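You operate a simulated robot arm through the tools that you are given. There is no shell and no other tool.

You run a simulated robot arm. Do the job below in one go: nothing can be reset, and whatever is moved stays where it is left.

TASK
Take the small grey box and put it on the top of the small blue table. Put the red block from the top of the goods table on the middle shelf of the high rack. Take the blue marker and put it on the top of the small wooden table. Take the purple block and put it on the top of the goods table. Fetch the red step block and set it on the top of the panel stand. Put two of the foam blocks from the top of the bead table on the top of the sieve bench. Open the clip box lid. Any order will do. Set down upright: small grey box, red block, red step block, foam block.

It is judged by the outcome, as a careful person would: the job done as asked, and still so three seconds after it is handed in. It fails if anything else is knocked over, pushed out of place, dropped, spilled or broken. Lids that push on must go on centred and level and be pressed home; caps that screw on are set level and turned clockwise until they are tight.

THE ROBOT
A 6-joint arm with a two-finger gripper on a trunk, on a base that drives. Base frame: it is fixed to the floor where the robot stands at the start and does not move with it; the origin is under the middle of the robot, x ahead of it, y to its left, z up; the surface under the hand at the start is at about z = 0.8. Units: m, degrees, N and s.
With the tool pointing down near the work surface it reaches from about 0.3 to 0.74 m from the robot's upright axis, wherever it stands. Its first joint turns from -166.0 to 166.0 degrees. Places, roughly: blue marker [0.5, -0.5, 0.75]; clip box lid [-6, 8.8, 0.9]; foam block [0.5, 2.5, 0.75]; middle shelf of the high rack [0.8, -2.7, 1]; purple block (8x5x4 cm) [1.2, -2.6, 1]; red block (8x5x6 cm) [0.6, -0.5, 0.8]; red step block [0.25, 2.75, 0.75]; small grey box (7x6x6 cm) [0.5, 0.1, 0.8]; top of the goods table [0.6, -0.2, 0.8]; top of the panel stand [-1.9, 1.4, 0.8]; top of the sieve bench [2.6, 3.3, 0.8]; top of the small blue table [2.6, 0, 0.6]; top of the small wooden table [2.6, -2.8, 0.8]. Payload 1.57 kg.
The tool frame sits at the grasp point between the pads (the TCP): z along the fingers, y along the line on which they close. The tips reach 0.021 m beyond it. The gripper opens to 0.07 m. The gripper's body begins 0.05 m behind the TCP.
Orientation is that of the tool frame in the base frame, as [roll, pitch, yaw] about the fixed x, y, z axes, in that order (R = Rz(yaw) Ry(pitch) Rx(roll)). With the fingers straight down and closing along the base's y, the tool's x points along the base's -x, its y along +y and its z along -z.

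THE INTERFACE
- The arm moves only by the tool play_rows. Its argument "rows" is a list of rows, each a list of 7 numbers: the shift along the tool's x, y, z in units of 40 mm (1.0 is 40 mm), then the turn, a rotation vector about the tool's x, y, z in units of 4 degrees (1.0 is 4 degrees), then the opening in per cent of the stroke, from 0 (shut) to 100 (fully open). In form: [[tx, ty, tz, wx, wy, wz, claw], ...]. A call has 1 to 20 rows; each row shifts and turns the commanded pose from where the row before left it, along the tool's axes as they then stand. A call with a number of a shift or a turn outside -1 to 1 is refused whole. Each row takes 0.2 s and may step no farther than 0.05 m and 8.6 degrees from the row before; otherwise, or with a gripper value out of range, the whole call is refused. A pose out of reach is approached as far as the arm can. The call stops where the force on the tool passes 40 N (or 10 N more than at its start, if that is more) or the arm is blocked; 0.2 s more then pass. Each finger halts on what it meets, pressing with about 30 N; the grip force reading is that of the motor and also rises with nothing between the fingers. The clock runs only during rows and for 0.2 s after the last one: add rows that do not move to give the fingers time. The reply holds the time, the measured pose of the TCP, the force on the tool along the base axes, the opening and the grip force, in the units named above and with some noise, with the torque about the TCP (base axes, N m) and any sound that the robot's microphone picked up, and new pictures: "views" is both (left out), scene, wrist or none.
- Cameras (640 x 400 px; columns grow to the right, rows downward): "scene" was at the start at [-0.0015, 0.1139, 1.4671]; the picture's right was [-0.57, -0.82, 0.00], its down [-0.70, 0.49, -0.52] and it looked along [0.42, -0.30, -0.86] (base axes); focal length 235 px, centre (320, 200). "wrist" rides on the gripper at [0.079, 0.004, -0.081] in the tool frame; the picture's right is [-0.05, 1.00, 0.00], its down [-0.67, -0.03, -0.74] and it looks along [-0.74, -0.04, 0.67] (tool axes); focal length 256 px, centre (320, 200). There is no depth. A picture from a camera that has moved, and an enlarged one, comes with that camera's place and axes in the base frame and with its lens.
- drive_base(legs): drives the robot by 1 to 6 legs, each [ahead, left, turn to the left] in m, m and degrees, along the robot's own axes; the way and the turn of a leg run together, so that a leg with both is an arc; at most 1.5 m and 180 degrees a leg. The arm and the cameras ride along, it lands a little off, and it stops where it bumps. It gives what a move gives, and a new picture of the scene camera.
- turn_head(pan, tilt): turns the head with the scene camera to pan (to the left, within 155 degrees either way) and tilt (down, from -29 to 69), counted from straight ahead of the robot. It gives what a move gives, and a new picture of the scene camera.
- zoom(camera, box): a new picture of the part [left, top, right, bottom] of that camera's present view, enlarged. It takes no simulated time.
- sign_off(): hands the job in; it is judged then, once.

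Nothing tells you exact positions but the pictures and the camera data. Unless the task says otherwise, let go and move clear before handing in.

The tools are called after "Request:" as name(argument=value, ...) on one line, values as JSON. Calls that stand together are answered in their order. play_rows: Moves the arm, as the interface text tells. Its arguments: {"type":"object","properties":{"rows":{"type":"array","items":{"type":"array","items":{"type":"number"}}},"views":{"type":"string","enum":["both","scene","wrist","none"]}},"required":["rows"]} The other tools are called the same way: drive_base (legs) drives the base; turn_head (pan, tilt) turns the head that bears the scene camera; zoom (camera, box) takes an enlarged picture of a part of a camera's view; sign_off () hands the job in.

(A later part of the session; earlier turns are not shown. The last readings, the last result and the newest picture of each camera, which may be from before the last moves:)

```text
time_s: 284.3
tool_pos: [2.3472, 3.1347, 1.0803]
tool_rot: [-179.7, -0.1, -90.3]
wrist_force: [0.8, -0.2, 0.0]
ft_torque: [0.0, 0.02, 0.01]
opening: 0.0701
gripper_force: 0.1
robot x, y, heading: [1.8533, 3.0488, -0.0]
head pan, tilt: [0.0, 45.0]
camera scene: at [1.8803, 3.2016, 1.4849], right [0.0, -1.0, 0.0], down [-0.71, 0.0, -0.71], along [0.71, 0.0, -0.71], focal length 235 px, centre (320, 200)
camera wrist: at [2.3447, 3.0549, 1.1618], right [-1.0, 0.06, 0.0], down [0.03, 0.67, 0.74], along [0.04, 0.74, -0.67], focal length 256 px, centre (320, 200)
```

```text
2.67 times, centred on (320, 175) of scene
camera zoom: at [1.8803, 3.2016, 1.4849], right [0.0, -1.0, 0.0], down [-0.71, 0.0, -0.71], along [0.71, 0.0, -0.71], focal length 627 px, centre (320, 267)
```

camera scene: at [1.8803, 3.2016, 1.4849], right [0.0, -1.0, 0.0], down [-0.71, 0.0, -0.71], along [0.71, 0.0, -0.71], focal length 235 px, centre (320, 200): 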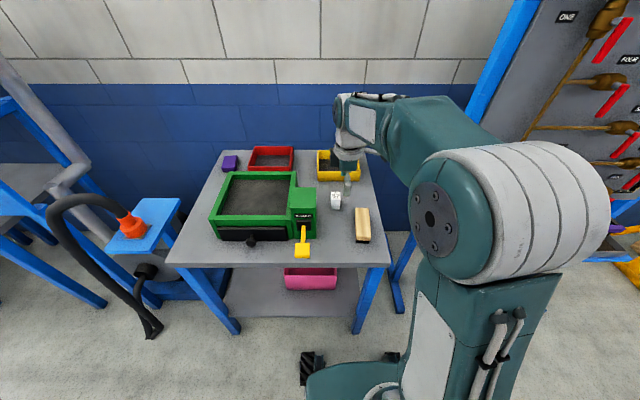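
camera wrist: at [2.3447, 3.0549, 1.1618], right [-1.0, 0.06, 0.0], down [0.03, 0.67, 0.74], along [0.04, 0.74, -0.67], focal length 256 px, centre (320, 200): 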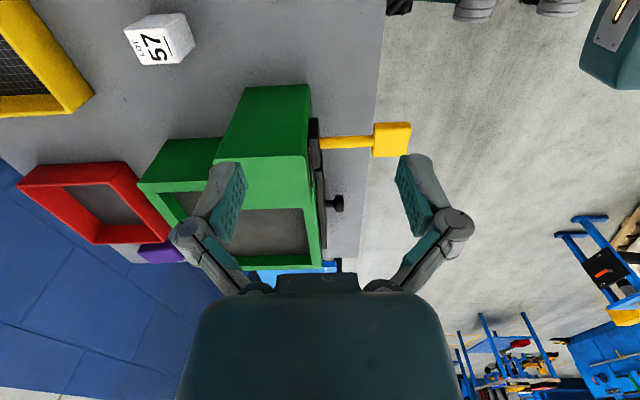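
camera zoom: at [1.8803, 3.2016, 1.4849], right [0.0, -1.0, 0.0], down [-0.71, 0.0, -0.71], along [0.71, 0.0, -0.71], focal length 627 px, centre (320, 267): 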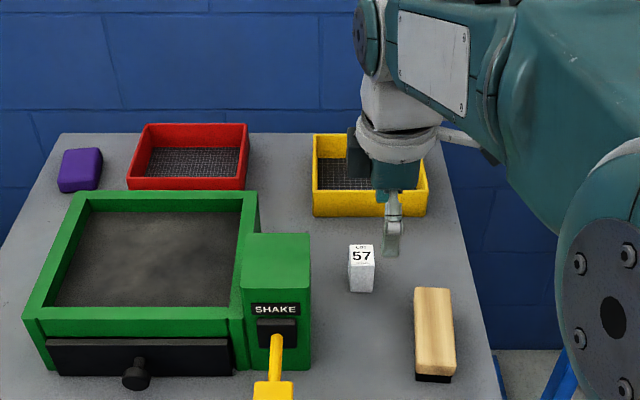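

Foam 57 is in place. Going back for foam 56.

Request:
drive_base(legs=[[-0.36, 0, 0], [0, -0.3, 0], [0, 0, 180]])

Request:
turn_head(pan=0, tilt=50)

Request:
play_rows(rows=[[0, 0, 0, 0, 0, 0, 100]], views="wrist")

```text
time_s: 295.6
tool_pos: [0.9826, 2.6711, 1.0804]
tool_rot: [-179.8, -0.1, 88.3]
wrist_force: [1.3, -0.7, 0.5]
ft_torque: [0.0, -0.01, -0.02]
opening: 0.0699
gripper_force: 0.1
robot x, y, heading: [1.4801, 2.7417, 178.2]
head pan, tilt: [0.0, 45.0]
camera scene: at [1.4525, 2.5894, 1.4849], right [0.03, 1.0, 0.0], down [0.71, -0.02, -0.71], along [-0.71, 0.02, -0.71], focal length 235 px, centre (320, 200)
```

scene: 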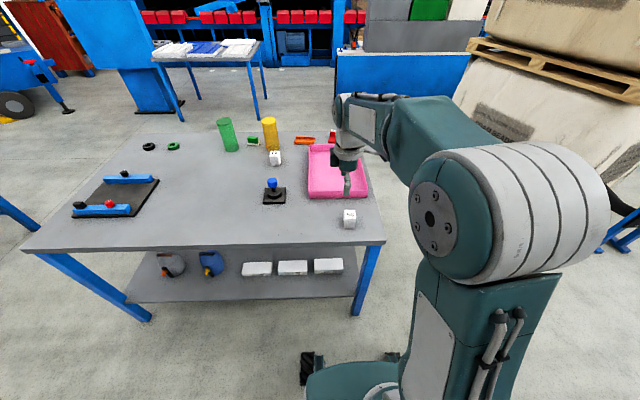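

```text
time_s: 296.2
tool_pos: [0.9831, 2.6697, 1.0802]
tool_rot: [-179.7, 0.0, 88.3]
wrist_force: [-0.1, -0.7, 0.6]
ft_torque: [0.0, 0.01, 0.0]
opening: 0.0699
gripper_force: 0.1
robot x, y, heading: [1.4809, 2.7427, 178.0]
head pan, tilt: [0.0, 50.0]
camera scene: at [1.4567, 2.5892, 1.4781], right [0.03, 1.0, 0.0], down [0.77, -0.02, -0.64], along [-0.64, 0.02, -0.77], focal length 235 px, centre (320, 200)
```

scene: 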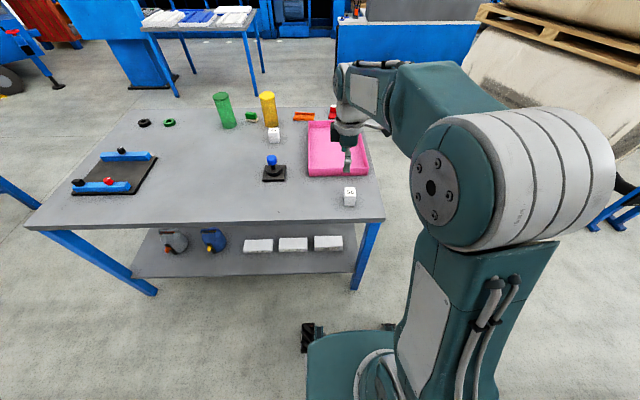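

```text
time_s: 296.6
tool_pos: [0.9831, 2.6708, 1.0813]
tool_rot: [-179.8, -0.1, 88.1]
wrist_force: [-0.6, -0.8, -0.1]
ft_torque: [0.04, 0.0, 0.02]
opening: 0.0698
gripper_force: 0.1
robot x, y, heading: [1.4814, 2.7443, 178.3]
head pan, tilt: [0.0, 50.0]
camera wrist: at [0.9914, 2.7498, 1.1619], right [1.0, -0.08, 0.0], down [-0.05, -0.67, 0.74], along [-0.06, -0.74, -0.67], focal length 256 px, centre (320, 200)
```

wrist: 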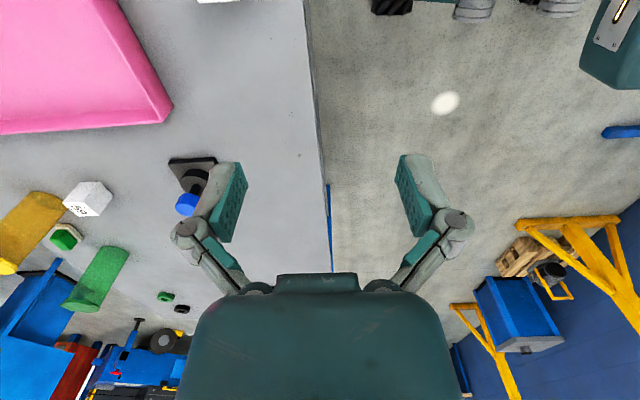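

Request:
zoom(camera="scene", box=[280, 120, 400, 220])

```text
4.00 times, centred on (340, 170) of scene
camera zoom: at [1.4568, 2.5892, 1.478], right [0.03, 1.0, 0.0], down [0.77, -0.02, -0.64], along [-0.64, 0.02, -0.77], focal length 940 px, centre (240, 320)
```

zoom: 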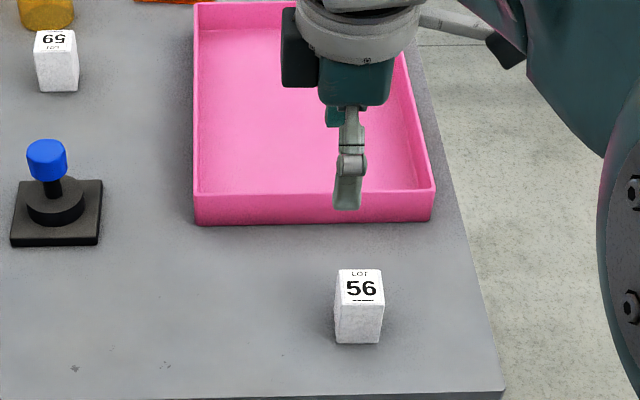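

Foam 56 is at about (0.891, 2.716). Moving over it for a check.

Request:
play_rows(rows=[[0.347, -0.777, 0.2, 0, 0, 0, 100], [0.347, -0.777, 0.5, 0, 0, 0, 100], [0.347, -0.777, 0.5, 0, 0, 0, 100], [0, 0, 0.6, 0, 0, -0.45, 100], [0, 0, 0.6, 0, 0, 0, 100], [0, 0, 0, 0, 0, 0, 100]], views="wrist")

Request:
zoom(camera="wrist", box=[200, 0, 440, 150])

```text
time_s: 298.1
tool_pos: [0.8906, 2.714, 0.9849]
tool_rot: [-179.8, -0.1, 90.0]
wrist_force: [0.8, 0.5, -0.4]
ft_torque: [0.01, -0.03, 0.01]
opening: 0.0702
gripper_force: 0.0
robot x, y, heading: [1.4788, 2.7438, 178.4]
head pan, tilt: [0.0, 50.0]
camera wrist: at [0.8955, 2.7942, 1.067], right [1.0, -0.05, 0.0], down [-0.03, -0.67, 0.74], along [-0.04, -0.74, -0.67], focal length 256 px, centre (320, 200)
```

wrist: 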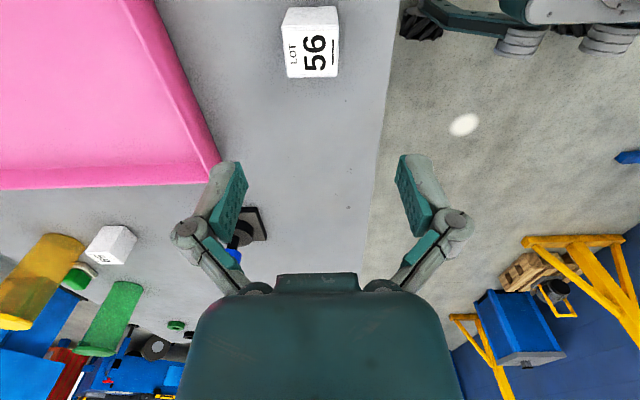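

```text
2.67 times, centred on (320, 75) of wrist
camera zoom: at [0.8955, 2.7942, 1.067], right [1.0, -0.05, 0.0], down [-0.03, -0.67, 0.74], along [-0.04, -0.74, -0.67], focal length 683 px, centre (320, 533)
```

zoom: 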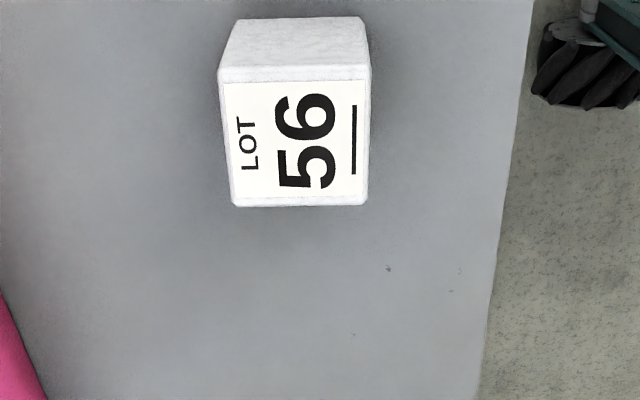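

Request:
play_rows(rows=[[0.18, -0.16, 0.6, 0, 0, 0, 100], [0, 0, 0.9, 0, 0, 0, 100], [0, 0, 0.9, 0, 0, 0, 100], [0, 0, 0.9, 0, 0, 0, 100], [0, 0, 0.55, 0, 0, 0, 100], [0, 0, 0.3, 0, 0, 0, 100], [0, 0, 0, 0, 0, 0, 100]], views="wrist")

Request:
play_rows(rows=[[0, 0, 0, 0, 0, 0, 70], [0, 0, 0, 0, 0, 0, 50], [0, 0, 0, 0, 0, 0, 50], [0, 0, 0, 0, 0, 0, 50]], views="wrist")

```text
time_s: 299.6
tool_pos: [0.8843, 2.7224, 0.819]
tool_rot: [-179.8, -0.2, 89.9]
wrist_force: [-0.4, 0.0, 0.7]
ft_torque: [0.01, -0.05, -0.02]
opening: 0.0701
gripper_force: 0.1
robot x, y, heading: [1.4791, 2.7423, 178.4]
head pan, tilt: [0.0, 50.0]
camera wrist: at [0.8889, 2.8011, 0.9004], right [1.0, -0.05, 0.0], down [-0.03, -0.67, 0.74], along [-0.04, -0.74, -0.67], focal length 256 px, centre (320, 200)
```

wrist: 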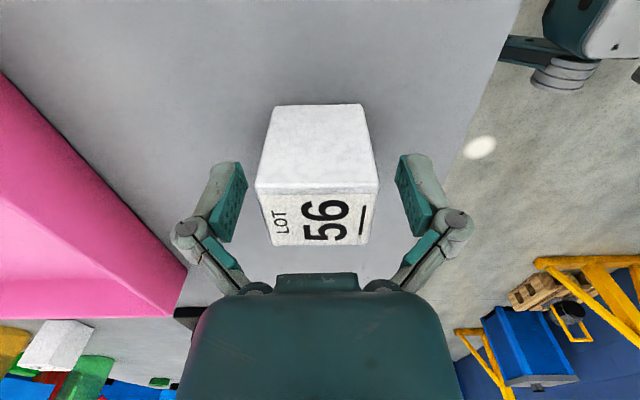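

```text
time_s: 300.6
tool_pos: [0.883, 2.721, 0.8202]
tool_rot: [-179.7, -0.1, 90.1]
wrist_force: [0.4, 0.4, 7.2]
ft_torque: [-0.04, -0.03, -0.07]
opening: 0.044
gripper_force: 30.2
robot x, y, heading: [1.4823, 2.7424, 178.3]
head pan, tilt: [0.0, 50.0]
camera wrist: at [0.8887, 2.8011, 0.9012], right [1.0, -0.05, 0.0], down [-0.03, -0.67, 0.74], along [-0.04, -0.74, -0.67], focal length 256 px, centre (320, 200)
```

wrist: 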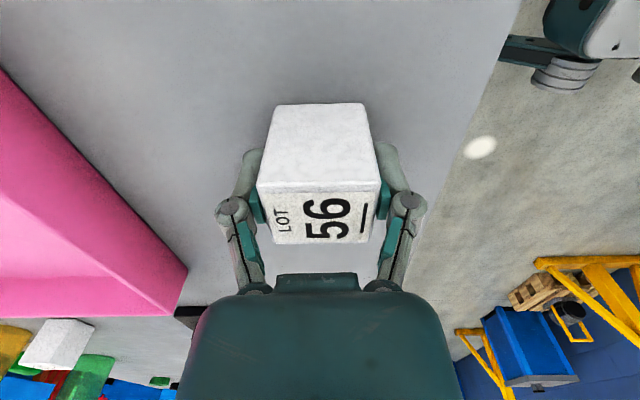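

Holding foam 56. Lifting, pulling back and driving to the sieve bench.

Request:
play_rows(rows=[[0, 0, -0.5, 0, 0, 0, 50], [0, 0, -0.9, 0, 0, 0, 50], [0, 0, -0.9, 0, 0, 0, 50], [0, 0, -0.9, 0, 0, 0, 50], [0, 0, -0.9, 0, 0, 0, 50], [0, 0, -0.9, 0, 0, 0, 50], [0, 0, -0.9, 0, 0, 0, 50], [0, 0.9, -0.6, 0, 0, 0, 50], [0, 0.9, 0, 0, 0, 0, 50], [0, 0.8, 0, 0, 0, 0, 50], [0, 0, 0, 0, 0, 0, 50]], views="none")

Request:
drive_base(legs=[[0, 0, -180], [0.32, 0.3, 0]])

Request:
turn_head(pan=0, tilt=45)

```text
time_s: 303.1
tool_pos: [0.9898, 2.724, 1.0787]
tool_rot: [-179.8, -0.1, 90.1]
wrist_force: [0.7, 0.3, -1.0]
ft_torque: [0.02, -0.02, -0.06]
opening: 0.0442
gripper_force: 30.2
robot x, y, heading: [1.4767, 2.7428, 178.2]
head pan, tilt: [0.0, 50.0]
```

```text
time_s: 313.2
tool_pos: [2.3126, 3.0066, 1.0785]
tool_rot: [-179.7, 0.2, -92.7]
wrist_force: [0.6, -0.3, -1.0]
ft_torque: [0.02, 0.0, -0.04]
opening: 0.0443
gripper_force: 29.7
robot x, y, heading: [1.8255, 3.0148, -4.6]
head pan, tilt: [0.0, 50.0]
camera scene: at [1.8535, 3.1622, 1.4784], right [-0.08, -1.0, 0.0], down [-0.76, 0.06, -0.64], along [0.64, -0.05, -0.77], focal length 235 px, centre (320, 200)
```

scene: 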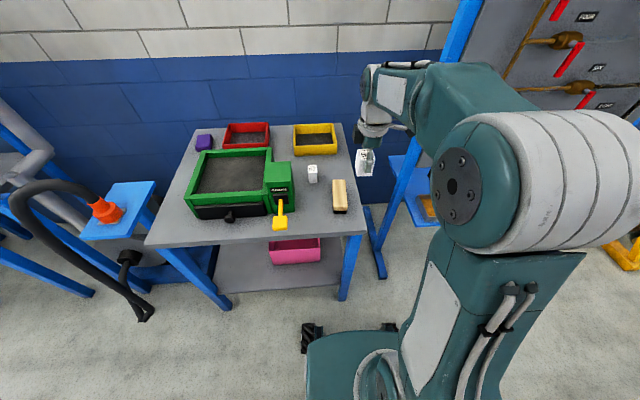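

```text
time_s: 313.8
tool_pos: [2.3134, 3.0076, 1.0783]
tool_rot: [-179.7, 0.0, -92.6]
wrist_force: [-0.2, -0.2, -0.4]
ft_torque: [-0.01, 0.03, -0.01]
opening: 0.044
gripper_force: 29.7
robot x, y, heading: [1.8186, 3.0114, -4.5]
head pan, tilt: [0.0, 45.0]
camera scene: at [1.8578, 3.1632, 1.4851], right [-0.08, -1.0, 0.0], down [-0.71, 0.06, -0.71], along [0.7, -0.06, -0.71], focal length 235 px, centre (320, 200)
```

scene: 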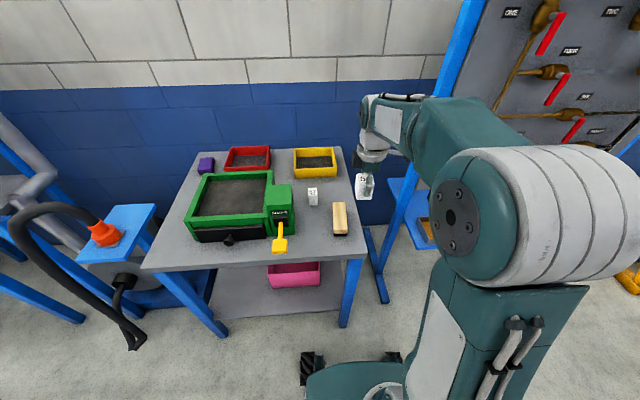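

Moving foam 56 over (2.395, 3.135), in front of foam 57.

Request:
play_rows(rows=[[0, 0, 0, 0, 0, -0.65, 50], [-0.8, -0.51, 0, 0, 0, 0, 50], [-0.8, -0.51, 0, 0, 0, 0, 50], [-0.8, -0.51, 0, 0, 0, 0, 50], [-0.8, -0.51, 0.4, 0, 0, 0, 50], [0, 0, 0.8, 0, 0, 0, 50], [0, 0, 0.8, 0, 0, 0, 50], [0, 0, 0, 0, 0, 0, 50]])

Request:
zoom(camera="scene", box=[200, 120, 440, 270])

```text
time_s: 315.6
tool_pos: [2.3943, 3.1367, 0.999]
tool_rot: [-179.9, -0.1, -90.1]
wrist_force: [-0.1, 0.5, -0.8]
ft_torque: [0.02, 0.01, 0.0]
opening: 0.044
gripper_force: 29.9
robot x, y, heading: [1.8216, 3.0144, -4.4]
head pan, tilt: [0.0, 45.0]
camera scene: at [1.8586, 3.166, 1.4849], right [-0.08, -1.0, 0.0], down [-0.71, 0.05, -0.71], along [0.7, -0.06, -0.71], focal length 235 px, centre (320, 200)
camera wrist: at [2.3906, 3.0579, 1.0795], right [-1.0, 0.06, 0.0], down [0.03, 0.67, 0.74], along [0.04, 0.74, -0.67], focal length 256 px, centre (320, 200)
```

scene: 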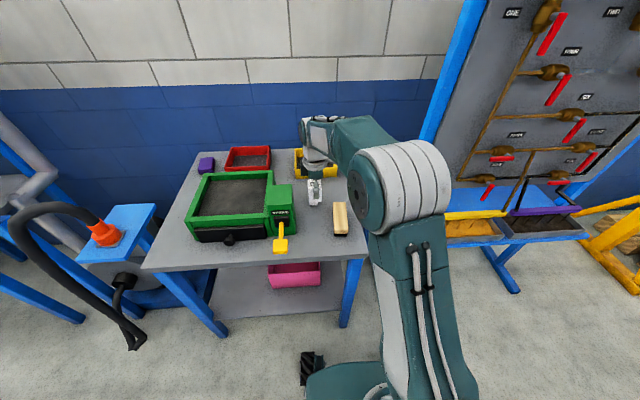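
wrist: 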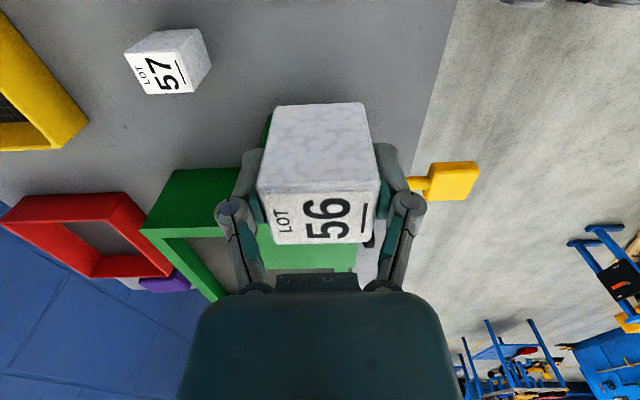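

```text
2.67 times, centred on (320, 195) of scene
camera zoom: at [1.8586, 3.166, 1.4849], right [-0.08, -1.0, 0.0], down [-0.71, 0.05, -0.71], along [0.7, -0.06, -0.71], focal length 627 px, centre (320, 213)
```

zoom: 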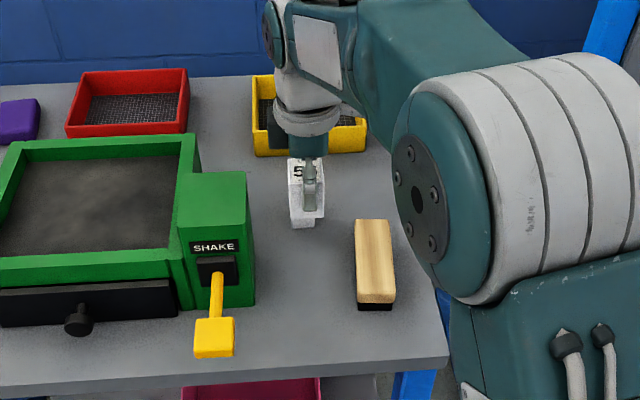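

Clearances look fine. Lowering foam 56.

Request:
play_rows(rows=[[0, 0, 0.8, 0, 0, 0, 50], [0, 0, 0.8, 0, 0, 0, 50], [0, 0, 0.8, 0, 0, 0, 50], [0, 0, 0.8, 0, 0, 0, 50], [0, 0, 0.5, 0, 0, 0, 50], [0, 0, 0, 0, 0, 0, 50]], views="none")

Request:
play_rows(rows=[[0, 0, 0.1, 0, 0, 0, 50], [0, 0, 0.07, 0, 0, 0, 50], [0, 0, 0, 0, 0, 0, 50]], views="none")

Request:
play_rows(rows=[[0, 0, 0.06, 0, 0, 0, 50], [0, 0, 0, 0, 0, 0, 50]], views="none")

```text
time_s: 317.0
tool_pos: [2.3975, 3.1361, 0.8495]
tool_rot: [-179.9, -0.1, -90.1]
wrist_force: [0.3, 0.1, -0.2]
ft_torque: [0.01, -0.02, 0.01]
opening: 0.044
gripper_force: 30.0
robot x, y, heading: [1.8247, 3.0112, -4.3]
head pan, tilt: [0.0, 45.0]
```

```text
time_s: 317.8
tool_pos: [2.3965, 3.1375, 0.8434]
tool_rot: [-179.7, -0.1, -90.2]
wrist_force: [0.4, -0.4, -0.3]
ft_torque: [0.02, 0.0, -0.02]
opening: 0.0439
gripper_force: 29.8
robot x, y, heading: [1.8273, 3.0098, -4.7]
head pan, tilt: [0.0, 45.0]
```

```text
time_s: 318.4
tool_pos: [2.3961, 3.1362, 0.8412]
tool_rot: [-179.8, -0.1, -90.1]
wrist_force: [-0.8, -0.4, -1.7]
ft_torque: [-0.03, -0.04, 0.01]
opening: 0.0438
gripper_force: 29.5
robot x, y, heading: [1.8227, 3.0133, -4.2]
head pan, tilt: [0.0, 45.0]
```

Request:
play_rows(rows=[[0, 0, 0.06, 0, 0, 0, 50], [0, 0, 0, 0, 0, 0, 50]], views="none")

Request:
play_rows(rows=[[0, 0, 0.05, 0, 0, 0, 50], [0, 0, 0, 0, 0, 0, 50]], views="none")

Request:
play_rows(rows=[[0, 0, 0.03, 0, 0, 0, 50], [0, 0, 0, 0, 0, 0, 50]], views="none")

```text
time_s: 319.0
tool_pos: [2.3962, 3.1368, 0.8394]
tool_rot: [-179.8, 0.0, -90.2]
wrist_force: [-2.4, 0.1, 7.1]
ft_torque: [0.05, 0.14, -0.01]
opening: 0.0441
gripper_force: 29.8
robot x, y, heading: [1.8227, 3.0114, -4.8]
head pan, tilt: [0.0, 45.0]
```

```text
time_s: 319.6
tool_pos: [2.3966, 3.1366, 0.8392]
tool_rot: [-179.6, 0.0, -90.2]
wrist_force: [-3.4, 1.4, 24.7]
ft_torque: [0.02, 0.07, 0.0]
opening: 0.0444
gripper_force: 29.9
robot x, y, heading: [1.82, 3.0113, -4.5]
head pan, tilt: [0.0, 45.0]
```

```text
time_s: 320.2
tool_pos: [2.3966, 3.1348, 0.837]
tool_rot: [-179.5, -0.1, -90.1]
wrist_force: [4.8, 1.1, 23.7]
ft_torque: [0.03, -0.13, -0.03]
opening: 0.0442
gripper_force: 30.1
robot x, y, heading: [1.8229, 3.011, -4.7]
head pan, tilt: [0.0, 45.0]
```

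Seated. Releasing and rising.

Request:
play_rows(rows=[[0, 0, -0.04, 0, 0, 0, 50], [0, 0, 0, 0, 0, 0, 80], [0, 0, 0, 0, 0, 0, 90], [0, 0, 0, 0, 0, 0, 90], [0, 0, -0.4, 0, 0, 0, 90], [0, 0, -0.9, 0, 0, 0, 90], [0, 0, -0.9, 0, 0, 0, 90], [0, 0, -0.9, 0, 0, 0, 90], [0, 0, -0.9, 0, 0, 0, 90], [0, 0, -0.9, 0, 0, 0, 90], [0, 0, -0.9, 0, 0, 0, 90], [0, 0.7, -0.4, 0, 0, 0, 100], [0, 0.7, 0, 0, 0, 0, 100], [0, 0, 0, 0, 0, 0, 100]])

Request:
zoom(camera="scene", box=[200, 120, 440, 270])

```text
time_s: 323.2
tool_pos: [2.3404, 3.1371, 1.0856]
tool_rot: [-179.8, -0.1, -90.1]
wrist_force: [0.4, -0.5, 0.7]
ft_torque: [-0.01, 0.01, 0.0]
opening: 0.0701
gripper_force: 0.1
robot x, y, heading: [1.8216, 3.0134, -4.5]
head pan, tilt: [0.0, 45.0]
camera scene: at [1.8581, 3.1661, 1.4849], right [-0.08, -1.0, 0.0], down [-0.71, 0.05, -0.71], along [0.7, -0.06, -0.71], focal length 235 px, centre (320, 200)
camera wrist: at [2.3351, 3.0576, 1.1675], right [-1.0, 0.05, 0.0], down [0.03, 0.67, 0.74], along [0.04, 0.74, -0.67], focal length 256 px, centre (320, 200)
```

scene: 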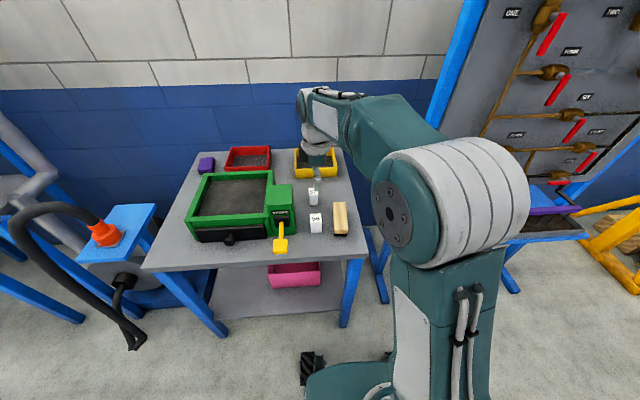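
wrist: 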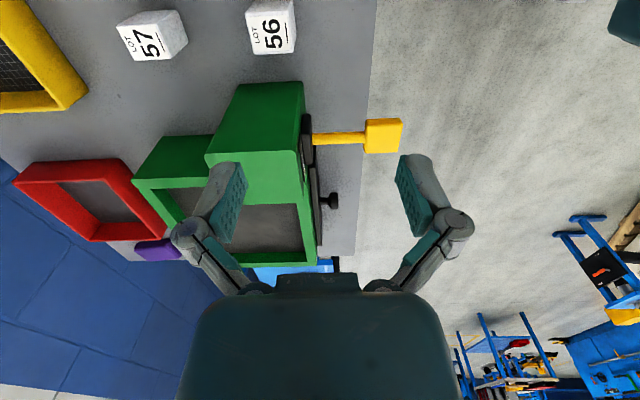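

```text
2.67 times, centred on (320, 195) of scene
camera zoom: at [1.8581, 3.1661, 1.4849], right [-0.08, -1.0, 0.0], down [-0.71, 0.05, -0.71], along [0.7, -0.06, -0.71], focal length 627 px, centre (320, 213)
```

zoom: 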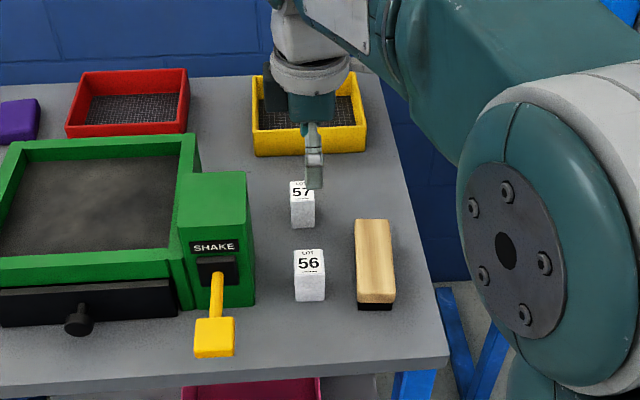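

Both foam blocks are set. Next the red step block at the far-left corner of the bead table; I'll look at the space past the table's far end to choose the route.

Request:
turn_head(pan=140, tilt=30)

Request:
turn_head(pan=100, tilt=25)

```text
time_s: 325.4
tool_pos: [2.3398, 3.1366, 1.086]
tool_rot: [-179.8, -0.2, -90.2]
wrist_force: [0.9, -0.4, -0.3]
ft_torque: [-0.01, -0.02, 0.0]
opening: 0.07
gripper_force: 0.0
robot x, y, heading: [1.8232, 3.0125, -4.5]
head pan, tilt: [140.0, 30.0]
camera scene: at [1.7126, 3.2359, 1.5076], right [0.7, 0.71, 0.0], down [0.36, -0.35, -0.87], along [-0.62, 0.61, -0.5], focal length 235 px, centre (320, 200)
```

scene: 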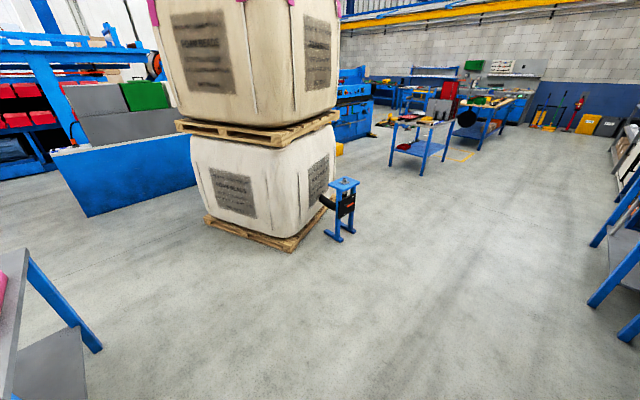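

```text
time_s: 326.5
tool_pos: [2.3392, 3.137, 1.0864]
tool_rot: [-179.7, -0.1, -90.1]
wrist_force: [0.1, 0.4, -0.9]
ft_torque: [0.0, 0.01, -0.03]
opening: 0.07
gripper_force: 0.0
robot x, y, heading: [1.8281, 3.0089, -4.6]
head pan, tilt: [100.0, 25.0]
camera scene: at [1.7682, 3.2642, 1.5155], right [1.0, 0.1, 0.0], down [0.04, -0.42, -0.91], along [-0.09, 0.9, -0.42], focal length 235 px, centre (320, 200)
```

scene: 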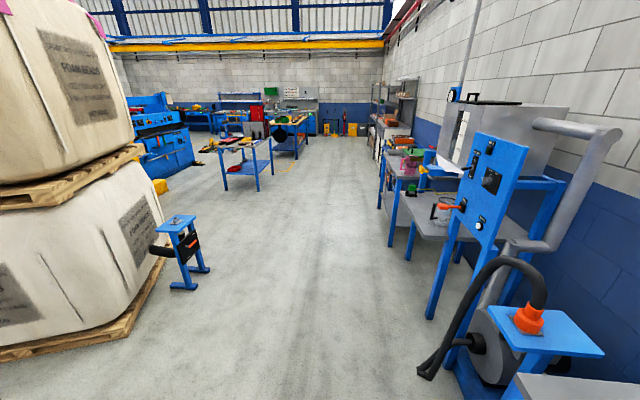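

The gap between the table end (y≈2.87) and the bag pallet (y≈4.1) is wide enough. I'll back off, turn around and come round the far end.

Request:
drive_base(legs=[[-0.4, 0, 0], [0, 0, 180], [0, -0.5, 0]])

Request:
turn_head(pan=10, tilt=35)

```text
time_s: 338.9
tool_pos: [0.938, 3.3804, 1.0861]
tool_rot: [-179.9, -0.3, 93.2]
wrist_force: [0.8, 0.8, 0.2]
ft_torque: [-0.04, -0.04, 0.02]
opening: 0.0703
gripper_force: 0.0
robot x, y, heading: [1.4469, 3.5343, 178.9]
head pan, tilt: [100.0, 25.0]
camera scene: at [1.5172, 3.2826, 1.5149], right [-0.99, -0.15, 0.0], down [-0.06, 0.42, -0.9], along [0.14, -0.89, -0.43], focal length 235 px, centre (320, 200)
```

scene: 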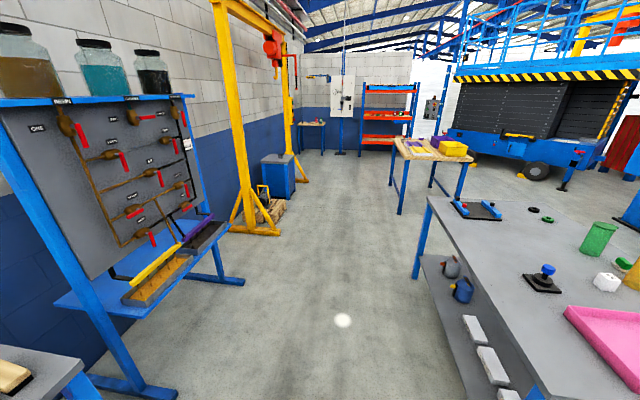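

```text
time_s: 340.6
tool_pos: [0.9377, 3.3821, 1.0857]
tool_rot: [-179.8, -0.1, 93.1]
wrist_force: [-0.4, 0.8, 0.1]
ft_torque: [0.0, -0.02, -0.02]
opening: 0.07
gripper_force: 0.0
robot x, y, heading: [1.4481, 3.5355, 178.6]
head pan, tilt: [10.0, 35.0]
camera scene: at [1.4164, 3.3636, 1.4997], right [-0.15, 0.99, 0.0], down [0.57, 0.09, -0.82], along [-0.81, -0.12, -0.57], focal length 235 px, centre (320, 200)
```

scene: 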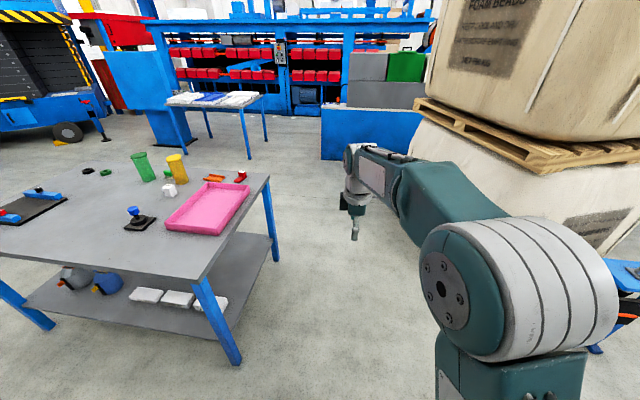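

Clear ahead. Driving along the far end and turning to face the red step block.

Request:
drive_base(legs=[[1.2, 0, 0], [0, 0, 90]])

Request:
turn_head(pan=0, tilt=45)

Request:
zoom(camera="scene", box=[200, 80, 440, 230])

Request:
play_rows(rows=[[0, 0, 0, 0, 0, 0, 100]], views="wrist")

```text
time_s: 350.6
tool_pos: [0.4195, 3.059, 1.0877]
tool_rot: [-179.8, 0.0, -174.5]
wrist_force: [-0.4, 0.1, -0.5]
ft_torque: [0.0, -0.02, -0.01]
opening: 0.0702
gripper_force: 0.0
robot x, y, heading: [0.2471, 3.5616, -88.8]
head pan, tilt: [10.0, 35.0]
camera scene: at [0.4184, 3.5362, 1.4997], right [-0.98, -0.19, 0.0], down [-0.11, 0.56, -0.82], along [0.16, -0.8, -0.57], focal length 235 px, centre (320, 200)
```

scene: 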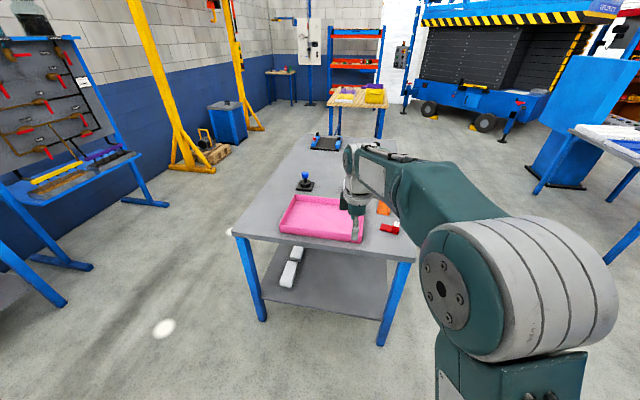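

```text
time_s: 351.3
tool_pos: [0.4193, 3.059, 1.0868]
tool_rot: [-179.8, 0.1, -174.4]
wrist_force: [1.0, -0.2, 0.2]
ft_torque: [0.01, -0.02, 0.02]
opening: 0.0699
gripper_force: 0.0
robot x, y, heading: [0.2458, 3.5645, -88.5]
head pan, tilt: [0.0, 45.0]
camera scene: at [0.403, 3.5413, 1.4849], right [-1.0, -0.02, 0.0], down [-0.02, 0.71, -0.71], along [0.01, -0.71, -0.71], focal length 235 px, centre (320, 200)
```

scene: 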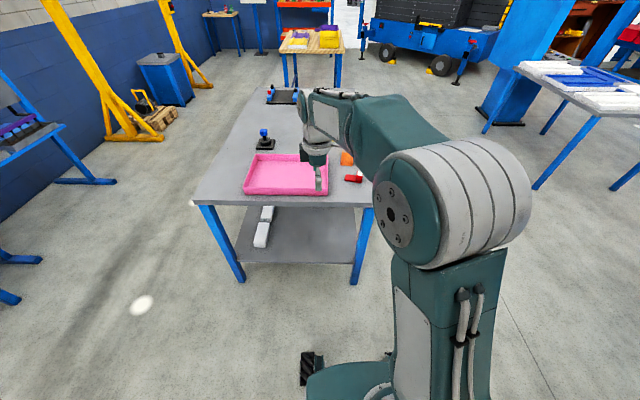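

```text
2.67 times, centred on (320, 155) of scene
camera zoom: at [0.403, 3.5413, 1.4849], right [-1.0, -0.02, 0.0], down [-0.02, 0.71, -0.71], along [0.01, -0.71, -0.71], focal length 627 px, centre (320, 320)
```

zoom: 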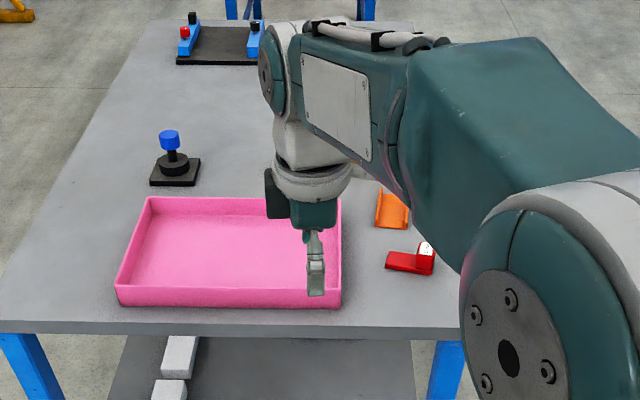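

```text
time_s: 351.7
tool_pos: [0.4187, 3.0591, 1.0865]
tool_rot: [-179.8, 0.0, -174.4]
wrist_force: [0.1, -0.4, 0.0]
ft_torque: [0.01, -0.03, 0.02]
opening: 0.0698
gripper_force: 0.0
robot x, y, heading: [0.2452, 3.5634, -88.7]
head pan, tilt: [0.0, 45.0]
camera wrist: at [0.3402, 3.056, 1.1681], right [-0.04, 1.0, 0.0], down [0.67, 0.03, 0.74], along [0.74, 0.03, -0.67], focal length 256 px, centre (320, 200)
```

wrist: 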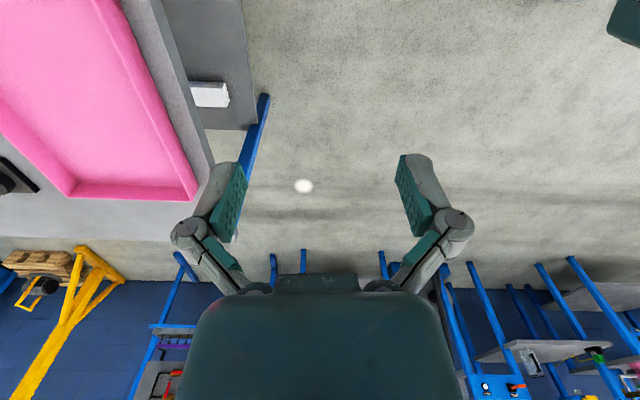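

Request:
zoom(camera="scene", box=[330, 140, 390, 190])

```text
8.00 times, centred on (360, 165) of scene
camera zoom: at [0.403, 3.5413, 1.4849], right [-1.0, -0.02, 0.0], down [-0.02, 0.71, -0.71], along [0.01, -0.71, -0.71], focal length 1880 px, centre (0, 480)
```

zoom: 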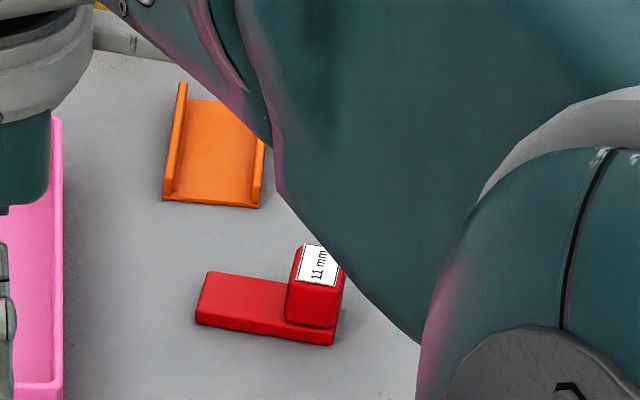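

The red step block (low plate with a raised cube labelled "11 mm") is near (0.24–0.30, 2.71), turned about −14°. I'll roll 0.2 m closer, turn the gripper 19.5° and hover over the cube.

Request:
drive_base(legs=[[0.2, 0, 0]])

Request:
play_rows(rows=[[0.98, 0, 0, 0, 0, 0, 100], [0.98, 0, 0, 0, 0, 0, 100], [0.98, 0, 0, 0, 0, 0, 100], [0.98, -0.2, 0, 0, 0, 0, 100], [0.6, -0.8, 0, 0, 0, 0, 100], [0, -0.9, 0, 0, 0, 0, 100], [0, -0.9, 0, 0, 0, 0, 100], [0, -0.9, 0.5, 0, 0, 0, 100], [0, 0, 0.5, 0, 0, 1, 100], [0, 0, 0.5, 0, 0, 1, 100], [0, 0, 0.5, 0, 0, 1, 100], [0, 0, 0.5, 0, 0, 1, 100], [0, 0, 0, 0, 0, 0.9, 100], [0, 0, 0, 0, 0, 0, 100]])

Request:
zoom(camera="wrist", box=[160, 0, 480, 200])

```text
time_s: 353.3
tool_pos: [0.4233, 2.8631, 1.0873]
tool_rot: [-179.8, 0.0, -174.3]
wrist_force: [0.3, -0.1, 0.3]
ft_torque: [-0.01, 0.0, 0.02]
opening: 0.07
gripper_force: 0.0
robot x, y, heading: [0.2527, 3.3636, -89.0]
head pan, tilt: [0.0, 45.0]
camera scene: at [0.4072, 3.3457, 1.4849], right [-1.0, -0.02, 0.0], down [-0.02, 0.71, -0.71], along [0.01, -0.71, -0.71], focal length 235 px, centre (320, 200)
```

scene: 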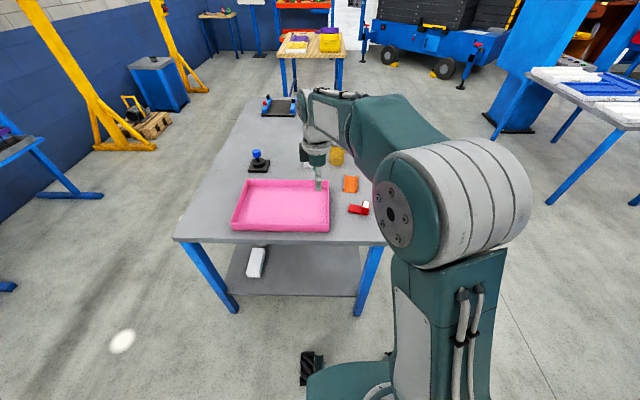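

```text
time_s: 356.3
tool_pos: [0.2572, 2.6982, 0.9875]
tool_rot: [-179.8, 0.1, 166.0]
wrist_force: [-0.9, -0.6, -0.1]
ft_torque: [0.03, 0.01, -0.01]
opening: 0.0698
gripper_force: 0.1
robot x, y, heading: [0.2518, 3.3627, -88.9]
head pan, tilt: [0.0, 45.0]
camera scene: at [0.4062, 3.3448, 1.485], right [-1.0, -0.02, 0.0], down [-0.02, 0.71, -0.71], along [0.01, -0.71, -0.71], focal length 235 px, centre (320, 200)
camera wrist: at [0.1819, 2.7225, 1.0693], right [0.29, 0.96, 0.0], down [0.64, -0.19, 0.75], along [0.71, -0.22, -0.67], focal length 256 px, centre (320, 200)
```

scene: 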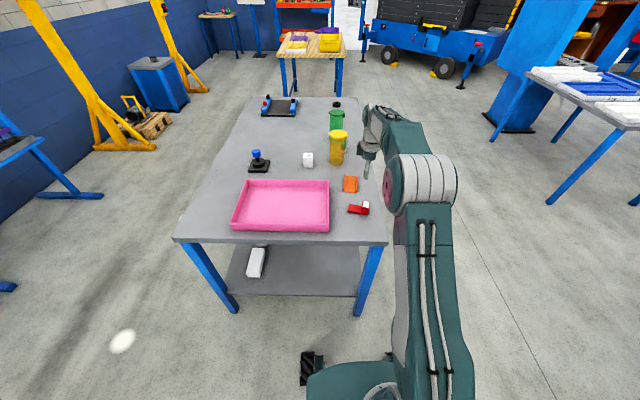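
wrist: 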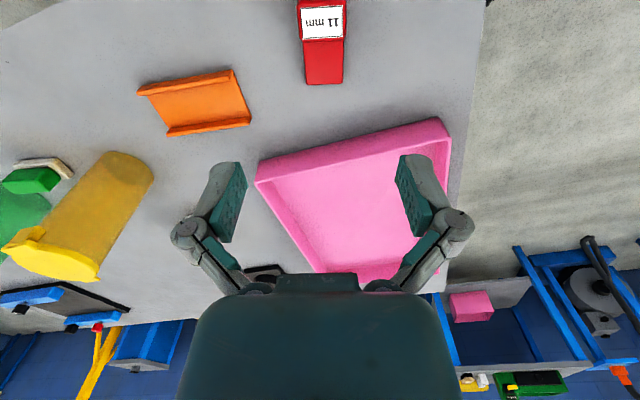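

```text
2.00 times, centred on (320, 100) of wrist
camera zoom: at [0.1819, 2.7225, 1.0693], right [0.29, 0.96, 0.0], down [0.64, -0.19, 0.75], along [0.71, -0.22, -0.67], focal length 512 px, centre (320, 400)
```

zoom: 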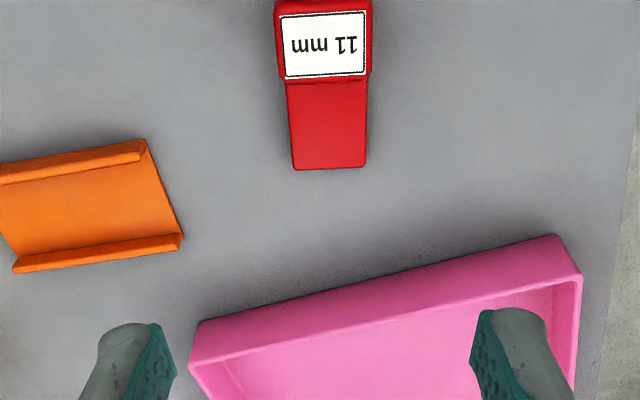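

Centring over the raised cube (0.2335, 2.7075) and lowering to grip across its 3.6 cm width.

Request:
play_rows(rows=[[0.63, 0.08, 0, 0, 0, 0, 100], [0, 0, 0.9, 0, 0, 0, 100], [0, 0, 0.9, 0, 0, 0, 100], [0, 0, 0.9, 0, 0, 0, 100], [0, 0, 0.6, 0, 0, 0, 100], [0, 0, 0, 0, 0, 0, 100]], views="wrist")

```text
time_s: 357.7
tool_pos: [0.2342, 2.7056, 0.8572]
tool_rot: [-179.8, 0.1, 166.1]
wrist_force: [0.9, -0.5, 0.0]
ft_torque: [0.04, -0.02, 0.01]
opening: 0.0702
gripper_force: 0.0
robot x, y, heading: [0.2502, 3.364, -88.9]
head pan, tilt: [0.0, 45.0]
camera wrist: at [0.1587, 2.7302, 0.9387], right [0.29, 0.96, 0.0], down [0.64, -0.19, 0.75], along [0.71, -0.22, -0.67], focal length 256 px, centre (320, 200)
```

wrist: 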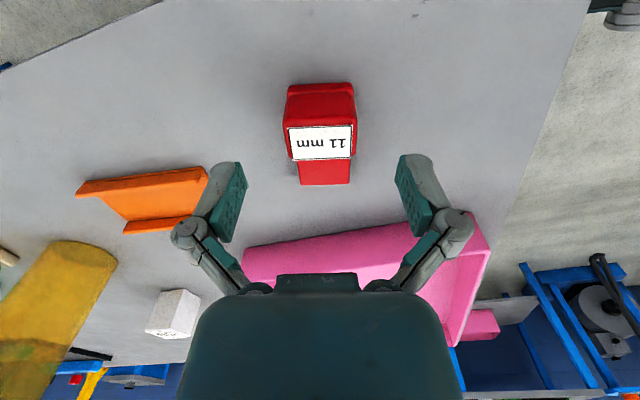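

Request:
play_rows(rows=[[0, 0, 0.6, 0, 0, 0, 100], [0, 0, 0.52, 0, 0, 0, 100], [0, 0, 0, 0, 0, 0, 100]], views="none")

Request:
play_rows(rows=[[0, 0, 0, 0, 0, 0, 60], [0, 0, 0, 0, 0, 0, 0], [0, 0, 0, 0, 0, 0, 0], [0, 0, 0, 0, 0, 0, 0]], views="wrist")

```text
time_s: 358.5
tool_pos: [0.2328, 2.7053, 0.8122]
tool_rot: [-179.7, 0.2, 166.1]
wrist_force: [0.6, 0.3, 0.1]
ft_torque: [0.01, 0.05, 0.0]
opening: 0.07
gripper_force: 0.0
robot x, y, heading: [0.2475, 3.3648, -88.9]
head pan, tilt: [0.0, 45.0]
```

```text
time_s: 359.5
tool_pos: [0.233, 2.7066, 0.8117]
tool_rot: [-179.8, 0.0, 166.1]
wrist_force: [-0.5, -1.3, 7.9]
ft_torque: [-0.06, -0.04, 0.02]
opening: 0.0396
gripper_force: 29.7
robot x, y, heading: [0.2484, 3.3663, -88.9]
head pan, tilt: [0.0, 45.0]
camera wrist: at [0.1579, 2.7295, 0.893], right [0.29, 0.96, -0.01], down [0.64, -0.19, 0.75], along [0.71, -0.22, -0.67], focal length 256 px, centre (320, 200)
```

wrist: 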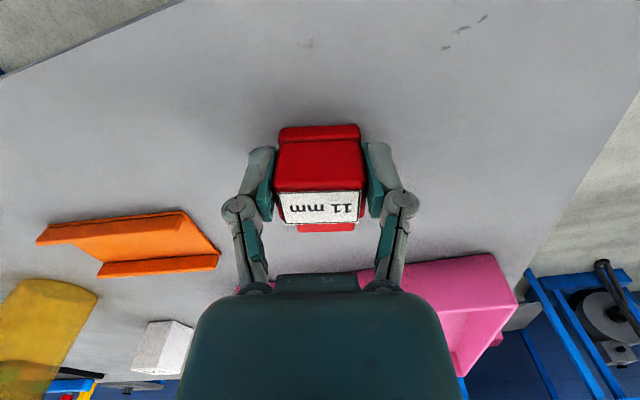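

The red step block is gripped (4 cm). Lifting, pulling back, and heading toward the panel stand.

Request:
play_rows(rows=[[0, 0, -0.5, 0, 0, 0, 0], [0, 0, -0.9, 0, 0, 0, 0], [0, 0, -0.9, 0, 0, 0, 0], [0, 0, -0.9, 0, 0, 0, 0], [0, 0, -0.9, 0, 0, 0, 0], [0, 0, -0.9, 0, 0, 0, 0], [0, 0, -0.9, 0, 0, 0, 0], [0, 0.9, -0.8, 0, 0, 0, 0], [0, 0.9, 0, 0, 0, 0, 0], [0, 0.9, 0, 0, 0, 0, 0], [0, 0.9, 0, 0, 0, 0, 0], [0, 0, 0, 0, 0, 0, 0]], views="wrist")

Request:
drive_base(legs=[[0, -0.62, 0], [0.3, -0.35, 0]])

Request:
turn_head(pan=-50, tilt=35)

```text
time_s: 362.1
tool_pos: [0.2699, 2.8486, 1.0776]
tool_rot: [-179.8, 0.2, 166.0]
wrist_force: [0.4, 0.3, -0.6]
ft_torque: [0.0, 0.0, 0.04]
opening: 0.0396
gripper_force: 29.8
robot x, y, heading: [0.2513, 3.3628, -88.8]
head pan, tilt: [0.0, 45.0]
camera wrist: at [0.1941, 2.873, 1.1593], right [0.29, 0.96, 0.0], down [0.64, -0.19, 0.75], along [0.71, -0.22, -0.67], focal length 256 px, centre (320, 200)
```

wrist: 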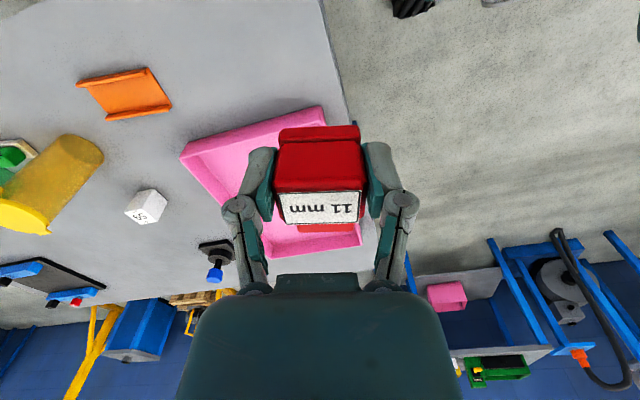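

```text
time_s: 367.9
tool_pos: [-0.6796, 2.5289, 1.0784]
tool_rot: [-179.7, 0.0, 166.4]
wrist_force: [-0.3, 0.2, 0.0]
ft_torque: [0.0, 0.02, -0.01]
opening: 0.0391
gripper_force: 30.0
robot x, y, heading: [-0.703, 3.0467, -88.6]
head pan, tilt: [0.0, 45.0]
camera scene: at [-0.5446, 3.027, 1.4846], right [-1.0, -0.03, 0.0], down [-0.02, 0.71, -0.71], along [0.02, -0.71, -0.71], focal length 235 px, centre (320, 200)
```

scene: 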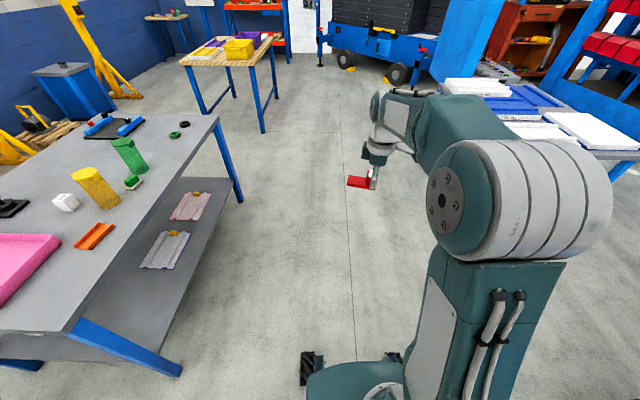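

```text
time_s: 369.1
tool_pos: [-0.6819, 2.5304, 1.079]
tool_rot: [-179.9, 0.1, 166.4]
wrist_force: [0.2, 0.0, -1.0]
ft_torque: [-0.03, 0.0, -0.03]
opening: 0.0391
gripper_force: 29.4
robot x, y, heading: [-0.708, 3.0445, -88.4]
head pan, tilt: [-50.0, 35.0]
camera scene: at [-0.6162, 3.0497, 1.4999], right [-0.66, 0.75, 0.0], down [0.43, 0.38, -0.82], along [-0.61, -0.54, -0.57], focal length 235 px, centre (320, 200)
```

scene: 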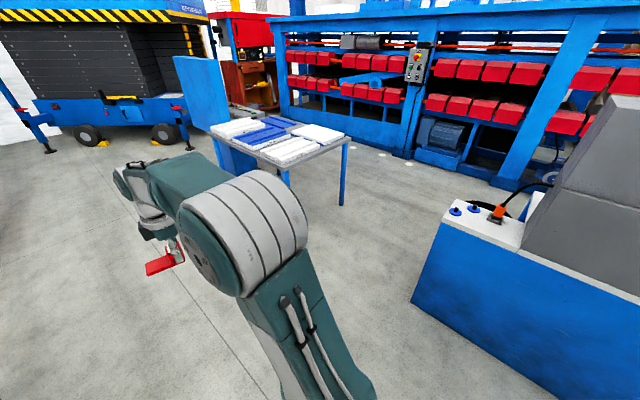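

Request:
zoom(camera="scene", box=[190, 100, 370, 212])

```text
3.56 times, centred on (280, 156) of scene
camera zoom: at [-0.6162, 3.0497, 1.4999], right [-0.66, 0.75, 0.0], down [0.43, 0.38, -0.82], along [-0.61, -0.54, -0.57], focal length 836 px, centre (462, 356)
```

zoom: 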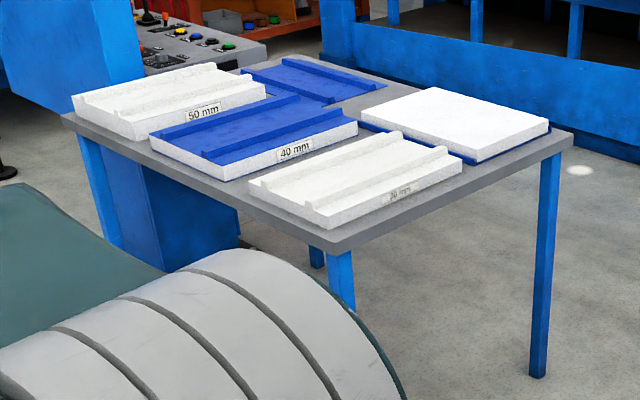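

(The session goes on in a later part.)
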